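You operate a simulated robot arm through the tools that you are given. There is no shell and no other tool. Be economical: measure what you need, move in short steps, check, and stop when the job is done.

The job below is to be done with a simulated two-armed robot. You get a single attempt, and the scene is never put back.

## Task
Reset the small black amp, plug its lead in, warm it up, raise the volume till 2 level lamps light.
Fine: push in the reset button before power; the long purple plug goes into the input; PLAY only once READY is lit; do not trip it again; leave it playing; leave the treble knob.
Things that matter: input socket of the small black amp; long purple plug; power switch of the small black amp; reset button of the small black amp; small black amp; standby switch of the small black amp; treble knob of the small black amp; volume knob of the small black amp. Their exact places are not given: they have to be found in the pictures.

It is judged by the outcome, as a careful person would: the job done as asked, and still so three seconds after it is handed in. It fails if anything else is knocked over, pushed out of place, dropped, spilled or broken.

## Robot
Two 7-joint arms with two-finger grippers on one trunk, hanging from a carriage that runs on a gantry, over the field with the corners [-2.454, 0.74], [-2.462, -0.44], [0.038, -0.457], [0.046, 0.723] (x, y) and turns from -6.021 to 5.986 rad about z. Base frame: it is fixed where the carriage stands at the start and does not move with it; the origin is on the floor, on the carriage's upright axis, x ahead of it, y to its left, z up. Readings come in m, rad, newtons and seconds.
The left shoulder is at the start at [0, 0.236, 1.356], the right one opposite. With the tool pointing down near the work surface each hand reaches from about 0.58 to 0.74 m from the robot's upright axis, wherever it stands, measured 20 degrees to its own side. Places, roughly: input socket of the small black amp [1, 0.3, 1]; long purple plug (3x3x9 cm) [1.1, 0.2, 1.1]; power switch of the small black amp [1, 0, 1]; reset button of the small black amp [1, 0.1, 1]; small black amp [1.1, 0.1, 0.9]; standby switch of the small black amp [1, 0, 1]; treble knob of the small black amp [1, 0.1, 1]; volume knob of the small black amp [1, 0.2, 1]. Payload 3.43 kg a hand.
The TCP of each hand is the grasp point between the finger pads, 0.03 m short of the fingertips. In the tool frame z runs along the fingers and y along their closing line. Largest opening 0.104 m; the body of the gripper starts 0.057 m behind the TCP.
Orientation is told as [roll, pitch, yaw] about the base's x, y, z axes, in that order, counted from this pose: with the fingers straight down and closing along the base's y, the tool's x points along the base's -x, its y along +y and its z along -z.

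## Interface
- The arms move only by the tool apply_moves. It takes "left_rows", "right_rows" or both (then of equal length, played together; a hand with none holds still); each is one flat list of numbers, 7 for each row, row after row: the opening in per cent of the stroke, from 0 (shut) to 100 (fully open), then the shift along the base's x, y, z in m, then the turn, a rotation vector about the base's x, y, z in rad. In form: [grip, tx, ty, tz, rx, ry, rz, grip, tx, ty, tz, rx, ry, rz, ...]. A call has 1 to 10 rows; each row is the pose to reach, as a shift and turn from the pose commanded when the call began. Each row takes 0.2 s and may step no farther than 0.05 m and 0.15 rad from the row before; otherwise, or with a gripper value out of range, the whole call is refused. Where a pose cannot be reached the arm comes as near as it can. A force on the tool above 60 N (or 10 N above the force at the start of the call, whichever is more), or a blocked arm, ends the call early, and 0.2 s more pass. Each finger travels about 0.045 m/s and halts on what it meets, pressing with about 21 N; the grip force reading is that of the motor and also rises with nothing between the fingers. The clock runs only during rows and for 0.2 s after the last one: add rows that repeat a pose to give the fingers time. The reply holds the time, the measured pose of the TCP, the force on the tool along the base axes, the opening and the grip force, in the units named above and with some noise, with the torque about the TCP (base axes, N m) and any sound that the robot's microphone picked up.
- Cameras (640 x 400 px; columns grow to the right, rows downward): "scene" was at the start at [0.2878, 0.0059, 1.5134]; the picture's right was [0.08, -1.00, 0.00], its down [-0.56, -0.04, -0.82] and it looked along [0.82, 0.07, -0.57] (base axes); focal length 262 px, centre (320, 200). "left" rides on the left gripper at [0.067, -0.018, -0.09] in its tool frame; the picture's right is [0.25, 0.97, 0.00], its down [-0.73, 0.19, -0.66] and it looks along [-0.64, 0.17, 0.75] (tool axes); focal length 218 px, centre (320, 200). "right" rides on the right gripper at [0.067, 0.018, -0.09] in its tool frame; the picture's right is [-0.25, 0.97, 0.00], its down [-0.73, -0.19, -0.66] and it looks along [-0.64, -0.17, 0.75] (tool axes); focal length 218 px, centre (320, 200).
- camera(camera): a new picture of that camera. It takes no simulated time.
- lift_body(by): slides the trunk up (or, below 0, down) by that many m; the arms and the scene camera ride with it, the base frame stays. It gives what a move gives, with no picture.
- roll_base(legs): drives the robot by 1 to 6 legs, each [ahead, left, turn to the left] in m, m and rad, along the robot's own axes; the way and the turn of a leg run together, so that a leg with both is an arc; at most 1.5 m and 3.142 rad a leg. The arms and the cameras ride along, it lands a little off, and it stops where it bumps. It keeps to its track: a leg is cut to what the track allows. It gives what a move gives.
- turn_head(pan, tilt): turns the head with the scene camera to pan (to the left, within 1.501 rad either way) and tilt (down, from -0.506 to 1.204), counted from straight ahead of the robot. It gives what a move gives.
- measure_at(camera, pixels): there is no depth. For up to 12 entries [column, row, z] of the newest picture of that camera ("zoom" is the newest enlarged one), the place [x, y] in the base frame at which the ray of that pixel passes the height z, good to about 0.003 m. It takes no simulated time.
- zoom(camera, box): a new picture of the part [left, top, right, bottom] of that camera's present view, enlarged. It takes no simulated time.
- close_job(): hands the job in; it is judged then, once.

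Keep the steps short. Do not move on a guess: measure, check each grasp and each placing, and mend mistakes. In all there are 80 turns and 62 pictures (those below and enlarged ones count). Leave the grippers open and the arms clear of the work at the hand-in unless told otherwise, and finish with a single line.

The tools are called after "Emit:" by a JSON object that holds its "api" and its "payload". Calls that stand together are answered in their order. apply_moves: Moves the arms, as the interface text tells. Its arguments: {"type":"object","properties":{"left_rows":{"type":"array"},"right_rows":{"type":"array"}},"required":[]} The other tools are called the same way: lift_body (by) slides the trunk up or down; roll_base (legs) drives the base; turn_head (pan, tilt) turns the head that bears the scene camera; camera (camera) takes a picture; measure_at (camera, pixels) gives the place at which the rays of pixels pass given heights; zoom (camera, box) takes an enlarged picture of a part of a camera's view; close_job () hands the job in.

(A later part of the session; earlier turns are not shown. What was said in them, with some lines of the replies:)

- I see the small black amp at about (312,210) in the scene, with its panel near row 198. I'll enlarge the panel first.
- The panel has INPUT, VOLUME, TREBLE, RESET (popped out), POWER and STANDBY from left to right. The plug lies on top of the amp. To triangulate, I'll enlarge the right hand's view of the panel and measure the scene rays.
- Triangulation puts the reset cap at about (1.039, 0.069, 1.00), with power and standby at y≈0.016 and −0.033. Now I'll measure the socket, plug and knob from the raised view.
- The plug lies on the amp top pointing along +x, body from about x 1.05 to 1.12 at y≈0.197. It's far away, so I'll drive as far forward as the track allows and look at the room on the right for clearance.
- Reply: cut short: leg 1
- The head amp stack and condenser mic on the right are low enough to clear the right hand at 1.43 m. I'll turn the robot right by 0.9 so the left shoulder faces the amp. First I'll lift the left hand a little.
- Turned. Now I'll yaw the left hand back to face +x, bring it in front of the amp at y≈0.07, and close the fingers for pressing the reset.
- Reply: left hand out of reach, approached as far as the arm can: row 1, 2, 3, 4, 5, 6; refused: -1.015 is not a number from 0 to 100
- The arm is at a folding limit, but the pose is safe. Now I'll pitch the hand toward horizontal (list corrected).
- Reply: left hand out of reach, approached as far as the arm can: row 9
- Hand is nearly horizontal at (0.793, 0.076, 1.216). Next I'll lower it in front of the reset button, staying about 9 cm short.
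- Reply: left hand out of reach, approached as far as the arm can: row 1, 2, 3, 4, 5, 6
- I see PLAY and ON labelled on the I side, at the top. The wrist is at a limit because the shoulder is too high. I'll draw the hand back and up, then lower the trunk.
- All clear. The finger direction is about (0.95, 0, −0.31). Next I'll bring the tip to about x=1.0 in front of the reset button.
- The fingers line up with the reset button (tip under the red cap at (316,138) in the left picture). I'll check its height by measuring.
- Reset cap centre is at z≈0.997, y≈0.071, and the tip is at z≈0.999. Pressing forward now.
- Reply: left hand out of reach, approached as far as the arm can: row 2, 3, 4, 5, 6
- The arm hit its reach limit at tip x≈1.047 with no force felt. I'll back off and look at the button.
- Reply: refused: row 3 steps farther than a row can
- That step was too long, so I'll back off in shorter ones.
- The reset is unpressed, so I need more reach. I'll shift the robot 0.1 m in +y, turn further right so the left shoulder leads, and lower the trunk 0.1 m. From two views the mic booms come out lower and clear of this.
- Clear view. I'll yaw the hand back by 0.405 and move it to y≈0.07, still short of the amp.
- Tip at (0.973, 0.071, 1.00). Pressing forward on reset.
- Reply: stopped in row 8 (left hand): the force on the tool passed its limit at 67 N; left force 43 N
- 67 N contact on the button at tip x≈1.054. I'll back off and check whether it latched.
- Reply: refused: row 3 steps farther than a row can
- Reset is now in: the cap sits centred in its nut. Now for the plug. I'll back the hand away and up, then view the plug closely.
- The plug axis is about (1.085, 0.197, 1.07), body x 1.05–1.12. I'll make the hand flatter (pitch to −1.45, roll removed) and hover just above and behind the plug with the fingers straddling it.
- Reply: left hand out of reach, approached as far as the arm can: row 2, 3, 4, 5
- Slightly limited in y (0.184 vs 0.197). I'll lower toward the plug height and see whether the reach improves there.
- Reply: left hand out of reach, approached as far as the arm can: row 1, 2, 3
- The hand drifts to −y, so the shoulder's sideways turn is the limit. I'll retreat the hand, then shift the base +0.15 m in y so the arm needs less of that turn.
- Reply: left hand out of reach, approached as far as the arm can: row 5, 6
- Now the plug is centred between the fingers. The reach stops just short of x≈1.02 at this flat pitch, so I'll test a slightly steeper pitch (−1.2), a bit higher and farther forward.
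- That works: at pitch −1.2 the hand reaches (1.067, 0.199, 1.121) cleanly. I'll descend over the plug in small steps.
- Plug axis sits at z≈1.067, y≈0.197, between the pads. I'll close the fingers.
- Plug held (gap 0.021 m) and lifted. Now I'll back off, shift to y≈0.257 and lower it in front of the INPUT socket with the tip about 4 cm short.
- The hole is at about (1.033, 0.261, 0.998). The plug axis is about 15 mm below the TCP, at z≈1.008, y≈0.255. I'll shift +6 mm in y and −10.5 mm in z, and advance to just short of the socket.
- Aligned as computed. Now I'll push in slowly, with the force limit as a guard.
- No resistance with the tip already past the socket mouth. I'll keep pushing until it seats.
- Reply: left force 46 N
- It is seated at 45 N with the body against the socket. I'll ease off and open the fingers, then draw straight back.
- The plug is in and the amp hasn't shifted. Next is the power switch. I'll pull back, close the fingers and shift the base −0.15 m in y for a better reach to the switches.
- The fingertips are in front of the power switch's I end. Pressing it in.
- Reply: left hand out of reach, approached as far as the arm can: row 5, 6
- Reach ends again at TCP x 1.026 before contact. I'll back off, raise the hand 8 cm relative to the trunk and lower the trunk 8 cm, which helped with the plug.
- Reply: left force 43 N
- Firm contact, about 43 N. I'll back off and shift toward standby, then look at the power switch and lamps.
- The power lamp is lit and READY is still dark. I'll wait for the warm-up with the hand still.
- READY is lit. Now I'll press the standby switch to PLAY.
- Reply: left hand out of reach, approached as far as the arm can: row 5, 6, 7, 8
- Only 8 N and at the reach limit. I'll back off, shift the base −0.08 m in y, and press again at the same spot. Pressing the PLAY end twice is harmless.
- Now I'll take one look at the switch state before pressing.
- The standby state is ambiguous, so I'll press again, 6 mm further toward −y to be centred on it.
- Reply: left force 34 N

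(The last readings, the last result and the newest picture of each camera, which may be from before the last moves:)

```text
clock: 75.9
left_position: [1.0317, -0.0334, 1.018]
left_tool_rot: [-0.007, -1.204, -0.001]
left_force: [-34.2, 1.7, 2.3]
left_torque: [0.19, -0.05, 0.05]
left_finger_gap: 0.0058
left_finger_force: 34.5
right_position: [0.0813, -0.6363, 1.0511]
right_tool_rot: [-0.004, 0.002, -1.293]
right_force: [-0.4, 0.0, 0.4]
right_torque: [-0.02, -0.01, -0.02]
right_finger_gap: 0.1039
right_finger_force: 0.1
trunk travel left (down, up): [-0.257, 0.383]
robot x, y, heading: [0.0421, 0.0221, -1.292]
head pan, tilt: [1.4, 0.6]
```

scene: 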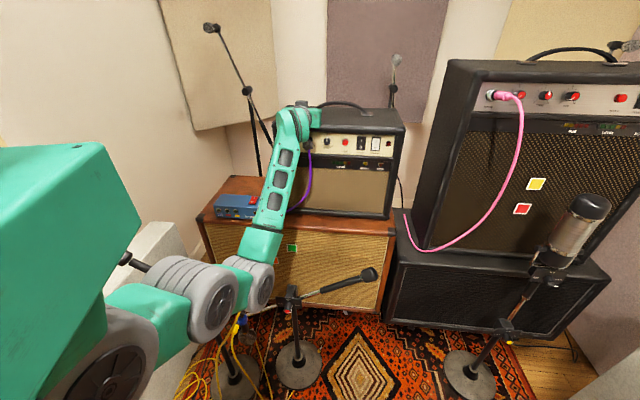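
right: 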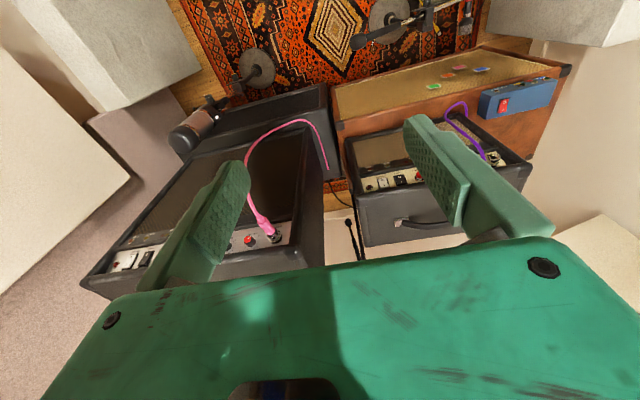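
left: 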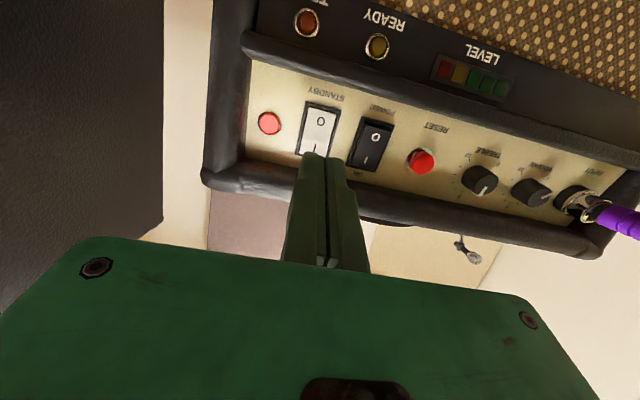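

34 N at the same depth where the power switch flipped. Now the volume knob at about (y 0.198, z 0.998). I'll back off and shift the base +0.18 m in y.

Emit:
{"api": "apply_moves", "payload": {"left_rows": [0, -0.045, 0, 0, 0, 0, 0, 0, -0.09, 0, 0.0, 0, 0, 0, 0, -0.12, 0, 0.0, 0, 0, 0]}}

Emit:
{"api": "roll_base", "payload": {"legs": [[-0.173, 0.05, 0]]}}

Emit:
{"api": "apply_moves", "payload": {"left_rows": [20, 0.0, 0.02, -0.005, -0.15, 0, 0, 42, 0.0, 0.04, -0.01, -0.3, 0, 0, 42, 0.0, 0.05, -0.01, -0.45, 0, 0, 42, 0, 0.05, -0.01, -0.55, 0, 0, 42, 0, 0.05, -0.01, -0.55, 0, 0]}}

Emit:
{"api": "camera", "payload": {"camera": "left"}}

```text
clock: 76.7
left_position: [0.9155, -0.0342, 1.0149]
left_tool_rot: [-0.004, -1.203, -0.003]
left_force: [0.6, -0.3, -0.7]
left_torque: [-0.02, -0.02, -0.02]
left_finger_gap: 0.0
left_finger_force: 34.8
right_position: [0.0855, -0.6365, 1.0528]
right_tool_rot: [-0.001, 0.0, -1.293]
right_force: [-0.2, 0.7, 0.7]
right_torque: [0.02, -0.03, 0.01]
right_finger_gap: 0.104
right_finger_force: 0.0
trunk travel left (down, up): [-0.257, 0.383]
robot x, y, heading: [0.0393, 0.0228, -1.297]
head pan, tilt: [1.4, 0.6]
```

```text
clock: 78.2
left_position: [0.9157, 0.1461, 1.0163]
left_tool_rot: [-0.002, -1.204, -0.003]
left_force: [-1.1, 0.0, -0.4]
left_torque: [-0.04, -0.01, -0.02]
left_finger_gap: 0.0
left_finger_force: 34.3
right_position: [0.0858, -0.4572, 1.0521]
right_tool_rot: [0.0, -0.001, -1.291]
right_force: [0.9, -0.2, 0.5]
right_torque: [0.01, 0.01, 0.05]
right_finger_gap: 0.104
right_finger_force: 0.1
trunk travel left (down, up): [-0.257, 0.383]
robot x, y, heading: [0.0368, 0.1951, -1.295]
head pan, tilt: [1.4, 0.6]
```

```text
clock: 79.4
left_position: [0.8936, 0.2293, 1.0311]
left_tool_rot: [-0.958, -0.943, 0.83]
left_force: [0.3, 0.1, -0.5]
left_torque: [0.01, 0.04, 0.03]
left_finger_gap: 0.0435
left_finger_force: 0.0
left hand out of reach, approached as far as the arm can: row 3, 4, 5
right_position: [0.087, -0.4601, 1.0521]
right_tool_rot: [-0.001, -0.002, -1.292]
right_force: [-0.1, -0.3, 0.6]
right_torque: [0.0, -0.03, -0.02]
right_finger_gap: 0.1041
right_finger_force: 0.2
trunk travel left (down, up): [-0.257, 0.383]
robot x, y, heading: [0.0424, 0.1993, -1.291]
head pan, tilt: [1.4, 0.6]
```

```text
6 pictures are left
```

left: 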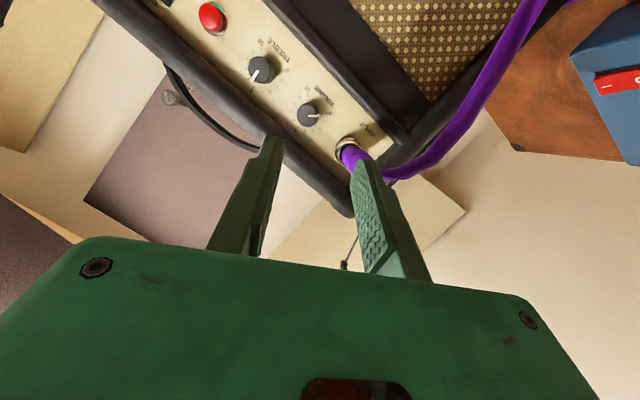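

Turning to negative roll hits a limit. I'll return to zero and test how far positive roll can go, still away from the panel.

Emit:
{"api": "apply_moves", "payload": {"left_rows": [42, 0, 0, 0, 0.14, 0, 0, 42, 0, 0, 0, 0.28, 0, 0, 42, 0, 0, 0, 0.42, 0, 0, 42, 0, 0, 0, 0.55, 0, 0, 42, 0, 0, 0, 0.7, 0, 0, 42, 0, 0, 0, 0.85, 0, 0, 42, 0, 0, 0, 1.0, 0, 0, 42, 0, 0, 0, 1.15, 0, 0, 42, 0, 0, 0, 1.3, 0, 0, 42, 0, 0, 0, 1.45, 0, 0]}}

```text
clock: 81.6
left_position: [0.8927, 0.2298, 1.0282]
left_tool_rot: [1.279, -0.552, -1.085]
left_force: [0.1, 0.5, -0.5]
left_torque: [0.01, 0.0, 0.02]
left_finger_gap: 0.0438
left_finger_force: 0.0
right_position: [0.0865, -0.4583, 1.0526]
right_tool_rot: [0.0, 0.0, -1.29]
right_force: [-0.9, 0.4, 0.4]
right_torque: [0.0, -0.01, 0.0]
right_finger_gap: 0.1041
right_finger_force: 0.0
trunk travel left (down, up): [-0.257, 0.383]
robot x, y, heading: [0.0406, 0.1988, -1.292]
head pan, tilt: [1.4, 0.6]
```

Positive roll is free to at least +0.93 rad, and that direction (clockwise) raises the volume. I'll return to zero roll in line with the knob.

Emit:
{"api": "apply_moves", "payload": {"left_rows": [42, 0.005, -0.005, -0.005, -0.14, 0, 0, 42, 0.01, -0.01, -0.01, -0.28, 0, 0, 42, 0.02, -0.015, -0.015, -0.42, 0, 0, 42, 0.022, -0.02, -0.02, -0.56, 0, 0, 42, 0.022, -0.032, -0.021, -0.7, 0, 0, 42, 0.022, -0.032, -0.021, -0.84, 0, 0, 42, 0.022, -0.032, -0.021, -0.94, 0, 0, 42, 0.022, -0.032, -0.021, -0.94, 0, 0]}}

```text
clock: 83.4
left_position: [0.9153, 0.2, 1.0087]
left_tool_rot: [0.022, -1.163, -0.043]
left_force: [0.2, -0.3, -0.3]
left_torque: [-0.01, -0.02, -0.01]
left_finger_gap: 0.0435
left_finger_force: 0.0
right_position: [0.0871, -0.4593, 1.0507]
right_tool_rot: [0.0, 0.001, -1.293]
right_force: [-0.4, 0.0, 0.2]
right_torque: [0.01, -0.01, 0.0]
right_finger_gap: 0.1041
right_finger_force: 0.0
trunk travel left (down, up): [-0.257, 0.383]
robot x, y, heading: [0.04, 0.1988, -1.29]
head pan, tilt: [1.4, 0.6]
```

Emit:
{"api": "apply_moves", "payload": {"left_rows": [42, 0.045, -0.002, 0, 0, 0, 0, 42, 0.075, -0.002, 0, 0, 0, 0, 42, 0.09, -0.002, 0, 0, 0, 0, 42, 0.09, -0.002, 0, 0, 0, 0]}}

Emit:
{"api": "zoom", "payload": {"camera": "left", "box": [160, 0, 480, 200]}}

```text
clock: 84.4
left_position: [1.0043, 0.199, 1.0055]
left_tool_rot: [0.025, -1.162, -0.047]
left_force: [0.0, -0.3, 0.9]
left_torque: [0.03, 0.01, 0.0]
left_finger_gap: 0.0441
left_finger_force: 0.0
right_position: [0.0856, -0.459, 1.0512]
right_tool_rot: [0.0, -0.001, -1.291]
right_force: [-0.2, -0.7, -0.4]
right_torque: [-0.02, 0.0, -0.02]
right_finger_gap: 0.1039
right_finger_force: 0.1
trunk travel left (down, up): [-0.257, 0.383]
robot x, y, heading: [0.0418, 0.2003, -1.295]
head pan, tilt: [1.4, 0.6]
```

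```text
2.00 times, centred on (320, 100) of left
```

zoom: 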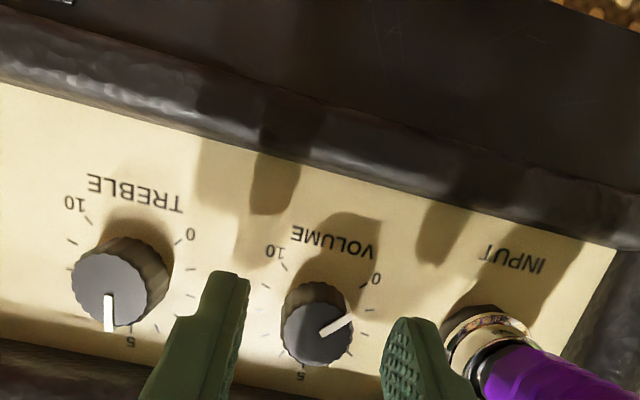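

Emit:
{"api": "measure_at", "payload": {"camera": "zoom", "pixels": [[318, 335, 0.99], [318, 335, 0.995], [318, 335, 1.0], [318, 335, 1.005]]}}

```text
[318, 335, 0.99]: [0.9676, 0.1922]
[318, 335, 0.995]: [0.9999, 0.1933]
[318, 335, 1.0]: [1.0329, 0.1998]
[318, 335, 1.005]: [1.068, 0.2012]
```

Knob face centre at (1.035, 0.199, 1.0005), centred between the fingers. I'll rise 5 mm, advance 15 mm and grip.

Emit:
{"api": "apply_moves", "payload": {"left_rows": [42, 0.0, 0, 0.005, 0, 0, 0, 42, 0.008, 0, 0.005, 0, 0, 0, 42, 0.015, 0, 0.005, 0, 0, 0, 20, 0.015, 0, 0.005, 0, 0, 0, 0, 0.015, 0, 0.005, 0, 0, 0, 0, 0.015, 0, 0.005, 0, 0, 0]}}

```text
clock: 85.8
left_position: [1.0207, 0.2, 1.0139]
left_tool_rot: [0.027, -1.162, -0.046]
left_force: [1.8, 2.0, -0.5]
left_torque: [0.04, -0.17, 0.06]
left_finger_gap: 0.0233
left_finger_force: 43.3
right_position: [0.0867, -0.4593, 1.0519]
right_tool_rot: [-0.001, 0.0, -1.291]
right_force: [0.5, -0.8, -0.7]
right_torque: [0.0, 0.0, 0.0]
right_finger_gap: 0.1041
right_finger_force: 0.0
trunk travel left (down, up): [-0.257, 0.383]
robot x, y, heading: [0.0414, 0.201, -1.292]
head pan, tilt: [1.4, 0.6]
```

Gripped on the knob (gap 0.023 m). I'll turn clockwise 0.7 rad about the knob axis.

Emit:
{"api": "apply_moves", "payload": {"left_rows": [0, 0, -0.0017, -0.0001, 0.14, 0, 0, 0, 0, -0.0035, -0.0005, 0.28, 0, 0, 0, 0, -0.0051, -0.0011, 0.42, 0, 0, 0, 0, -0.0066, -0.0019, 0.56, 0, 0, 0, 0, -0.0081, -0.0029, 0.7, 0, 0]}}

Emit:
{"api": "zoom", "payload": {"camera": "scene", "box": [250, 100, 410, 200]}}

```text
clock: 87.0
left_position: [1.0203, 0.1892, 1.0103]
left_tool_rot: [1.125, -0.759, -0.995]
left_force: [-4.3, 5.2, 1.2]
left_torque: [-0.08, -0.43, -0.49]
left_finger_gap: 0.0233
left_finger_force: 45.3
right_position: [0.0876, -0.4584, 1.052]
right_tool_rot: [0.001, 0.0, -1.291]
right_force: [0.3, -0.4, -0.7]
right_torque: [-0.03, -0.01, 0.01]
right_finger_gap: 0.1041
right_finger_force: 0.1
trunk travel left (down, up): [-0.257, 0.383]
robot x, y, heading: [0.0395, 0.1996, -1.291]
head pan, tilt: [1.4, 0.6]
```

```text
4.00 times, centred on (330, 150) of scene
```

zoom: 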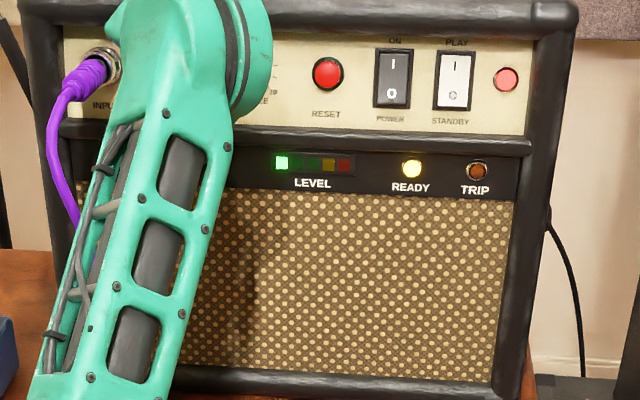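

PLAY is on and the first level lamp is lit. I'll turn another 0.4 rad and look.

Emit:
{"api": "apply_moves", "payload": {"left_rows": [0, 0, -0.0013, -0.0012, 0.14, 0, 0, 0, 0, -0.0023, -0.0026, 0.28, 0, 0, 0, 0, -0.0031, -0.0039, 0.4, 0, 0]}}

Emit:
{"api": "zoom", "payload": {"camera": "scene", "box": [250, 100, 410, 200]}}

```text
clock: 87.8
left_position: [1.019, 0.1865, 1.0065]
left_tool_rot: [1.36, -0.409, -1.123]
left_force: [-11.4, 6.2, 5.7]
left_torque: [-0.13, -0.39, -0.83]
left_finger_gap: 0.0237
left_finger_force: 45.5
right_position: [0.085, -0.4578, 1.0524]
right_tool_rot: [0.0, 0.001, -1.292]
right_force: [-0.4, 0.2, -0.7]
right_torque: [0.0, 0.01, -0.02]
right_finger_gap: 0.104
right_finger_force: 0.0
trunk travel left (down, up): [-0.257, 0.383]
robot x, y, heading: [0.0389, 0.1996, -1.294]
head pan, tilt: [1.4, 0.6]
```

```text
4.00 times, centred on (330, 150) of scene
```

zoom: 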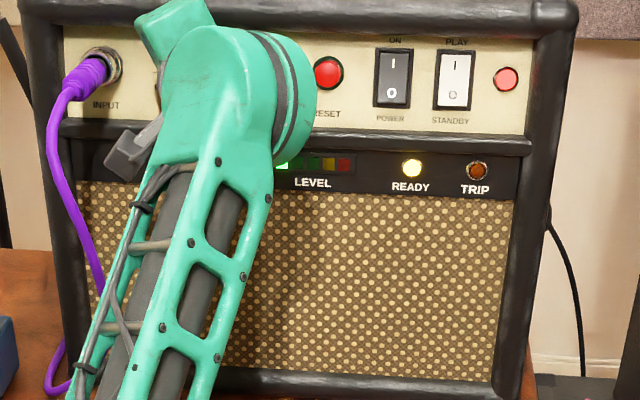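

Still one lamp. I'll turn another 0.4 rad.

Emit:
{"api": "apply_moves", "payload": {"left_rows": [0, 0, -0.0007, -0.0016, 0.14, 0, 0, 0, 0, -0.0011, -0.0033, 0.28, 0, 0, 0, 0, -0.0013, -0.0048, 0.4, 0, 0]}}

Emit:
{"api": "zoom", "payload": {"camera": "scene", "box": [250, 100, 410, 200]}}

```text
clock: 88.6
left_position: [1.0189, 0.185, 1.0014]
left_tool_rot: [1.525, -0.046, -1.162]
left_force: [-14.6, 2.4, 9.5]
left_torque: [-0.15, 0.03, -1.1]
left_finger_gap: 0.0237
left_finger_force: 45.4
right_position: [0.0868, -0.4588, 1.0506]
right_tool_rot: [0.0, 0.001, -1.291]
right_force: [0.4, 0.7, -0.6]
right_torque: [-0.02, -0.01, 0.02]
right_finger_gap: 0.1037
right_finger_force: 0.0
trunk travel left (down, up): [-0.257, 0.383]
robot x, y, heading: [0.0338, 0.1945, -1.29]
head pan, tilt: [1.4, 0.6]
```

```text
4.00 times, centred on (330, 150) of scene
```

zoom: 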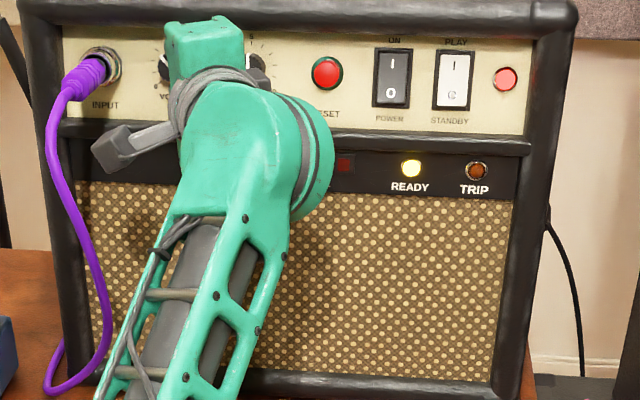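

The LEVEL bar is hidden by the arm, but the red lamp is off. I'll let go of the knob, retreat, roll back to zero and look with the hand camera.

Emit:
{"api": "apply_moves", "payload": {"left_rows": [12, 0, 0, 0, 0, 0, 0, 32, 0, 0, 0, 0, 0, 0, 32, 0, 0, 0, 0, 0, 0, 32, -0.03, 0, 0, 0, 0, 0, 32, -0.07, 0, 0, 0, 0, 0, 32, -0.11, 0, 0, 0, 0, 0]}}

Emit:
{"api": "apply_moves", "payload": {"left_rows": [42, 0, -0.005, 0, -0.145, 0, 0, 42, 0, -0.01, 0, -0.29, 0, 0, 42, 0, -0.015, 0.002, -0.435, 0, 0, 42, 0, -0.02, 0.004, -0.58, 0, 0, 42, 0, -0.025, 0.006, -0.725, 0, 0, 42, 0, -0.03, 0.008, -0.87, 0, 0, 42, 0, -0.035, 0.01, -1.015, 0, 0, 42, 0, -0.04, 0.012, -1.16, 0, 0, 42, 0, -0.045, 0.012, -1.305, 0, 0, 42, 0, -0.045, 0.012, -1.45, 0, 0]}}

Emit:
{"api": "camera", "payload": {"camera": "left"}}

```text
clock: 90.0
left_position: [0.9094, 0.1818, 1.0011]
left_tool_rot: [1.524, -0.047, -1.162]
left_force: [-0.9, 0.4, 0.2]
left_torque: [-0.01, -0.04, -0.02]
left_finger_gap: 0.0333
left_finger_force: 0.0
right_position: [0.0859, -0.4579, 1.0512]
right_tool_rot: [0.001, -0.001, -1.292]
right_force: [-0.1, 0.0, 0.2]
right_torque: [0.0, 0.01, 0.02]
right_finger_gap: 0.1039
right_finger_force: 0.0
trunk travel left (down, up): [-0.257, 0.383]
robot x, y, heading: [0.0375, 0.2033, -1.291]
head pan, tilt: [1.4, 0.6]
```

```text
clock: 92.2
left_position: [0.9104, 0.1411, 1.0128]
left_tool_rot: [0.143, -1.157, -0.152]
left_force: [-0.3, -0.3, 1.0]
left_torque: [0.01, -0.03, 0.02]
left_finger_gap: 0.0438
left_finger_force: 0.0
right_position: [0.0882, -0.4589, 1.0508]
right_tool_rot: [-0.002, 0.0, -1.29]
right_force: [0.3, 0.5, 0.5]
right_torque: [0.0, 0.01, 0.0]
right_finger_gap: 0.1039
right_finger_force: 0.2
trunk travel left (down, up): [-0.257, 0.383]
robot x, y, heading: [0.0386, 0.2021, -1.289]
head pan, tilt: [1.4, 0.6]
```

```text
1 pictures are left
```

left: 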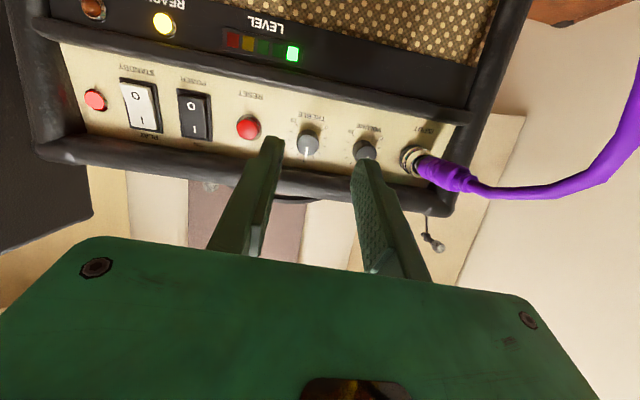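

One lamp is still lit after about 1.5 rad, and trip is dark. I have one picture left, so I'll regrip at zero roll, from where LEVEL stays visible, and turn about 0.5 rad more.

Emit:
{"api": "apply_moves", "payload": {"left_rows": [42, 0.015, 0.03, 0, 0, 0, 0, 42, 0.035, 0.058, 0, 0, 0, 0, 42, 0.075, 0.058, 0, 0, 0, 0, 42, 0.1, 0.058, 0, 0, 0, 0, 42, 0.109, 0.058, 0, 0, 0, 0, 20, 0.109, 0.058, 0, 0, 0, 0, 0, 0.109, 0.058, 0, 0, 0, 0, 0, 0.109, 0.058, 0, 0, 0, 0]}}

```text
clock: 94.0
left_position: [1.02, 0.1985, 1.013]
left_tool_rot: [0.151, -1.157, -0.162]
left_force: [3.2, 1.6, -1.1]
left_torque: [0.0, -0.31, -0.01]
left_finger_gap: 0.0231
left_finger_force: 43.3
right_position: [0.0875, -0.4599, 1.0506]
right_tool_rot: [-0.002, 0.0, -1.291]
right_force: [0.0, 0.6, 0.1]
right_torque: [0.01, 0.01, -0.02]
right_finger_gap: 0.1038
right_finger_force: 0.0
trunk travel left (down, up): [-0.257, 0.383]
robot x, y, heading: [0.0384, 0.2011, -1.29]
head pan, tilt: [1.4, 0.6]
```

Emit:
{"api": "apply_moves", "payload": {"left_rows": [0, 0, -0.0018, -0.0002, 0.14, 0, 0, 0, 0, -0.0036, -0.0007, 0.28, 0, 0, 0, 0, -0.0052, -0.0015, 0.42, 0, 0, 0, 0, -0.006, -0.002, 0.5, 0, 0, 0, 0, -0.006, -0.002, 0.5, 0, 0]}}

Emit:
{"api": "zoom", "payload": {"camera": "scene", "box": [250, 100, 410, 200]}}

```text
clock: 95.2
left_position: [1.0198, 0.1924, 1.0114]
left_tool_rot: [0.996, -0.883, -0.899]
left_force: [-7.4, 1.9, 3.8]
left_torque: [0.01, 0.22, -0.21]
left_finger_gap: 0.023
left_finger_force: 45.0
right_position: [0.0864, -0.4575, 1.0516]
right_tool_rot: [0.0, -0.001, -1.293]
right_force: [-0.1, 0.6, 0.2]
right_torque: [0.0, 0.0, 0.0]
right_finger_gap: 0.1039
right_finger_force: 0.2
trunk travel left (down, up): [-0.257, 0.383]
robot x, y, heading: [0.0405, 0.2004, -1.289]
head pan, tilt: [1.4, 0.6]
```

```text
4.00 times, centred on (330, 150) of scene
```

zoom: 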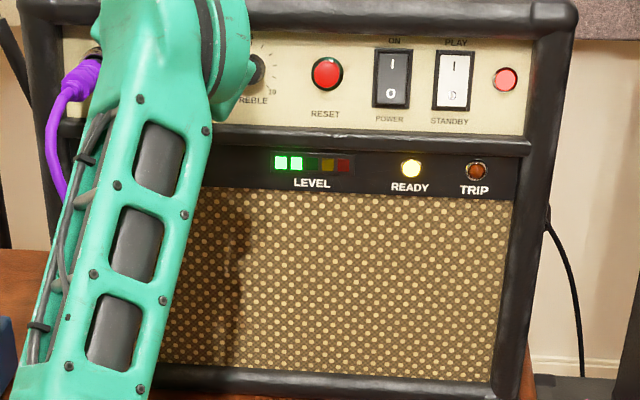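

Two level lamps are lit, READY is on and trip is dark. I'll open the fingers and draw straight back, well clear.

Emit:
{"api": "apply_moves", "payload": {"left_rows": [12, 0, 0, 0, 0, 0, 0, 38, 0, 0, 0, 0, 0, 0, 38, 0, 0, 0, 0, 0, 0, 38, -0.02, 0, 0, 0, 0, 0, 38, -0.06, 0, 0, 0, 0, 0, 38, -0.1, 0, 0, 0, 0, 0, 70, -0.14, 0, 0, 0, 0, 0, 100, -0.18, 0, 0, 0, 0, 0, 100, -0.2, 0, 0, 0, 0, 0, 100, -0.2, 0, 0, 0, 0, 0]}}

```text
clock: 97.4
left_position: [0.8184, 0.1917, 1.012]
left_tool_rot: [0.991, -0.882, -0.896]
left_force: [0.6, 0.4, 0.3]
left_torque: [0.03, 0.0, -0.01]
left_finger_gap: 0.1039
left_finger_force: 0.1
right_position: [0.0872, -0.4587, 1.0512]
right_tool_rot: [0.0, -0.001, -1.291]
right_force: [0.1, 0.2, -0.3]
right_torque: [0.0, -0.01, -0.04]
right_finger_gap: 0.1038
right_finger_force: 0.1
trunk travel left (down, up): [-0.257, 0.383]
robot x, y, heading: [0.0397, 0.1981, -1.294]
head pan, tilt: [1.4, 0.6]
```

The hand is about 20 cm clear of the panel with both grippers open and no contact forces, so I'm handing the job in.

Emit:
{"api": "close_job", "payload": {}}

```text
The job is handed in.
```

The small black amp is reset, plugged in, warmed up and left in PLAY with 2 level lamps lit. The treble knob wasn't touched and the trip lamp stayed dark. My last picture was taken just before I let go of the volume knob, so I didn't see the lamps after the release.
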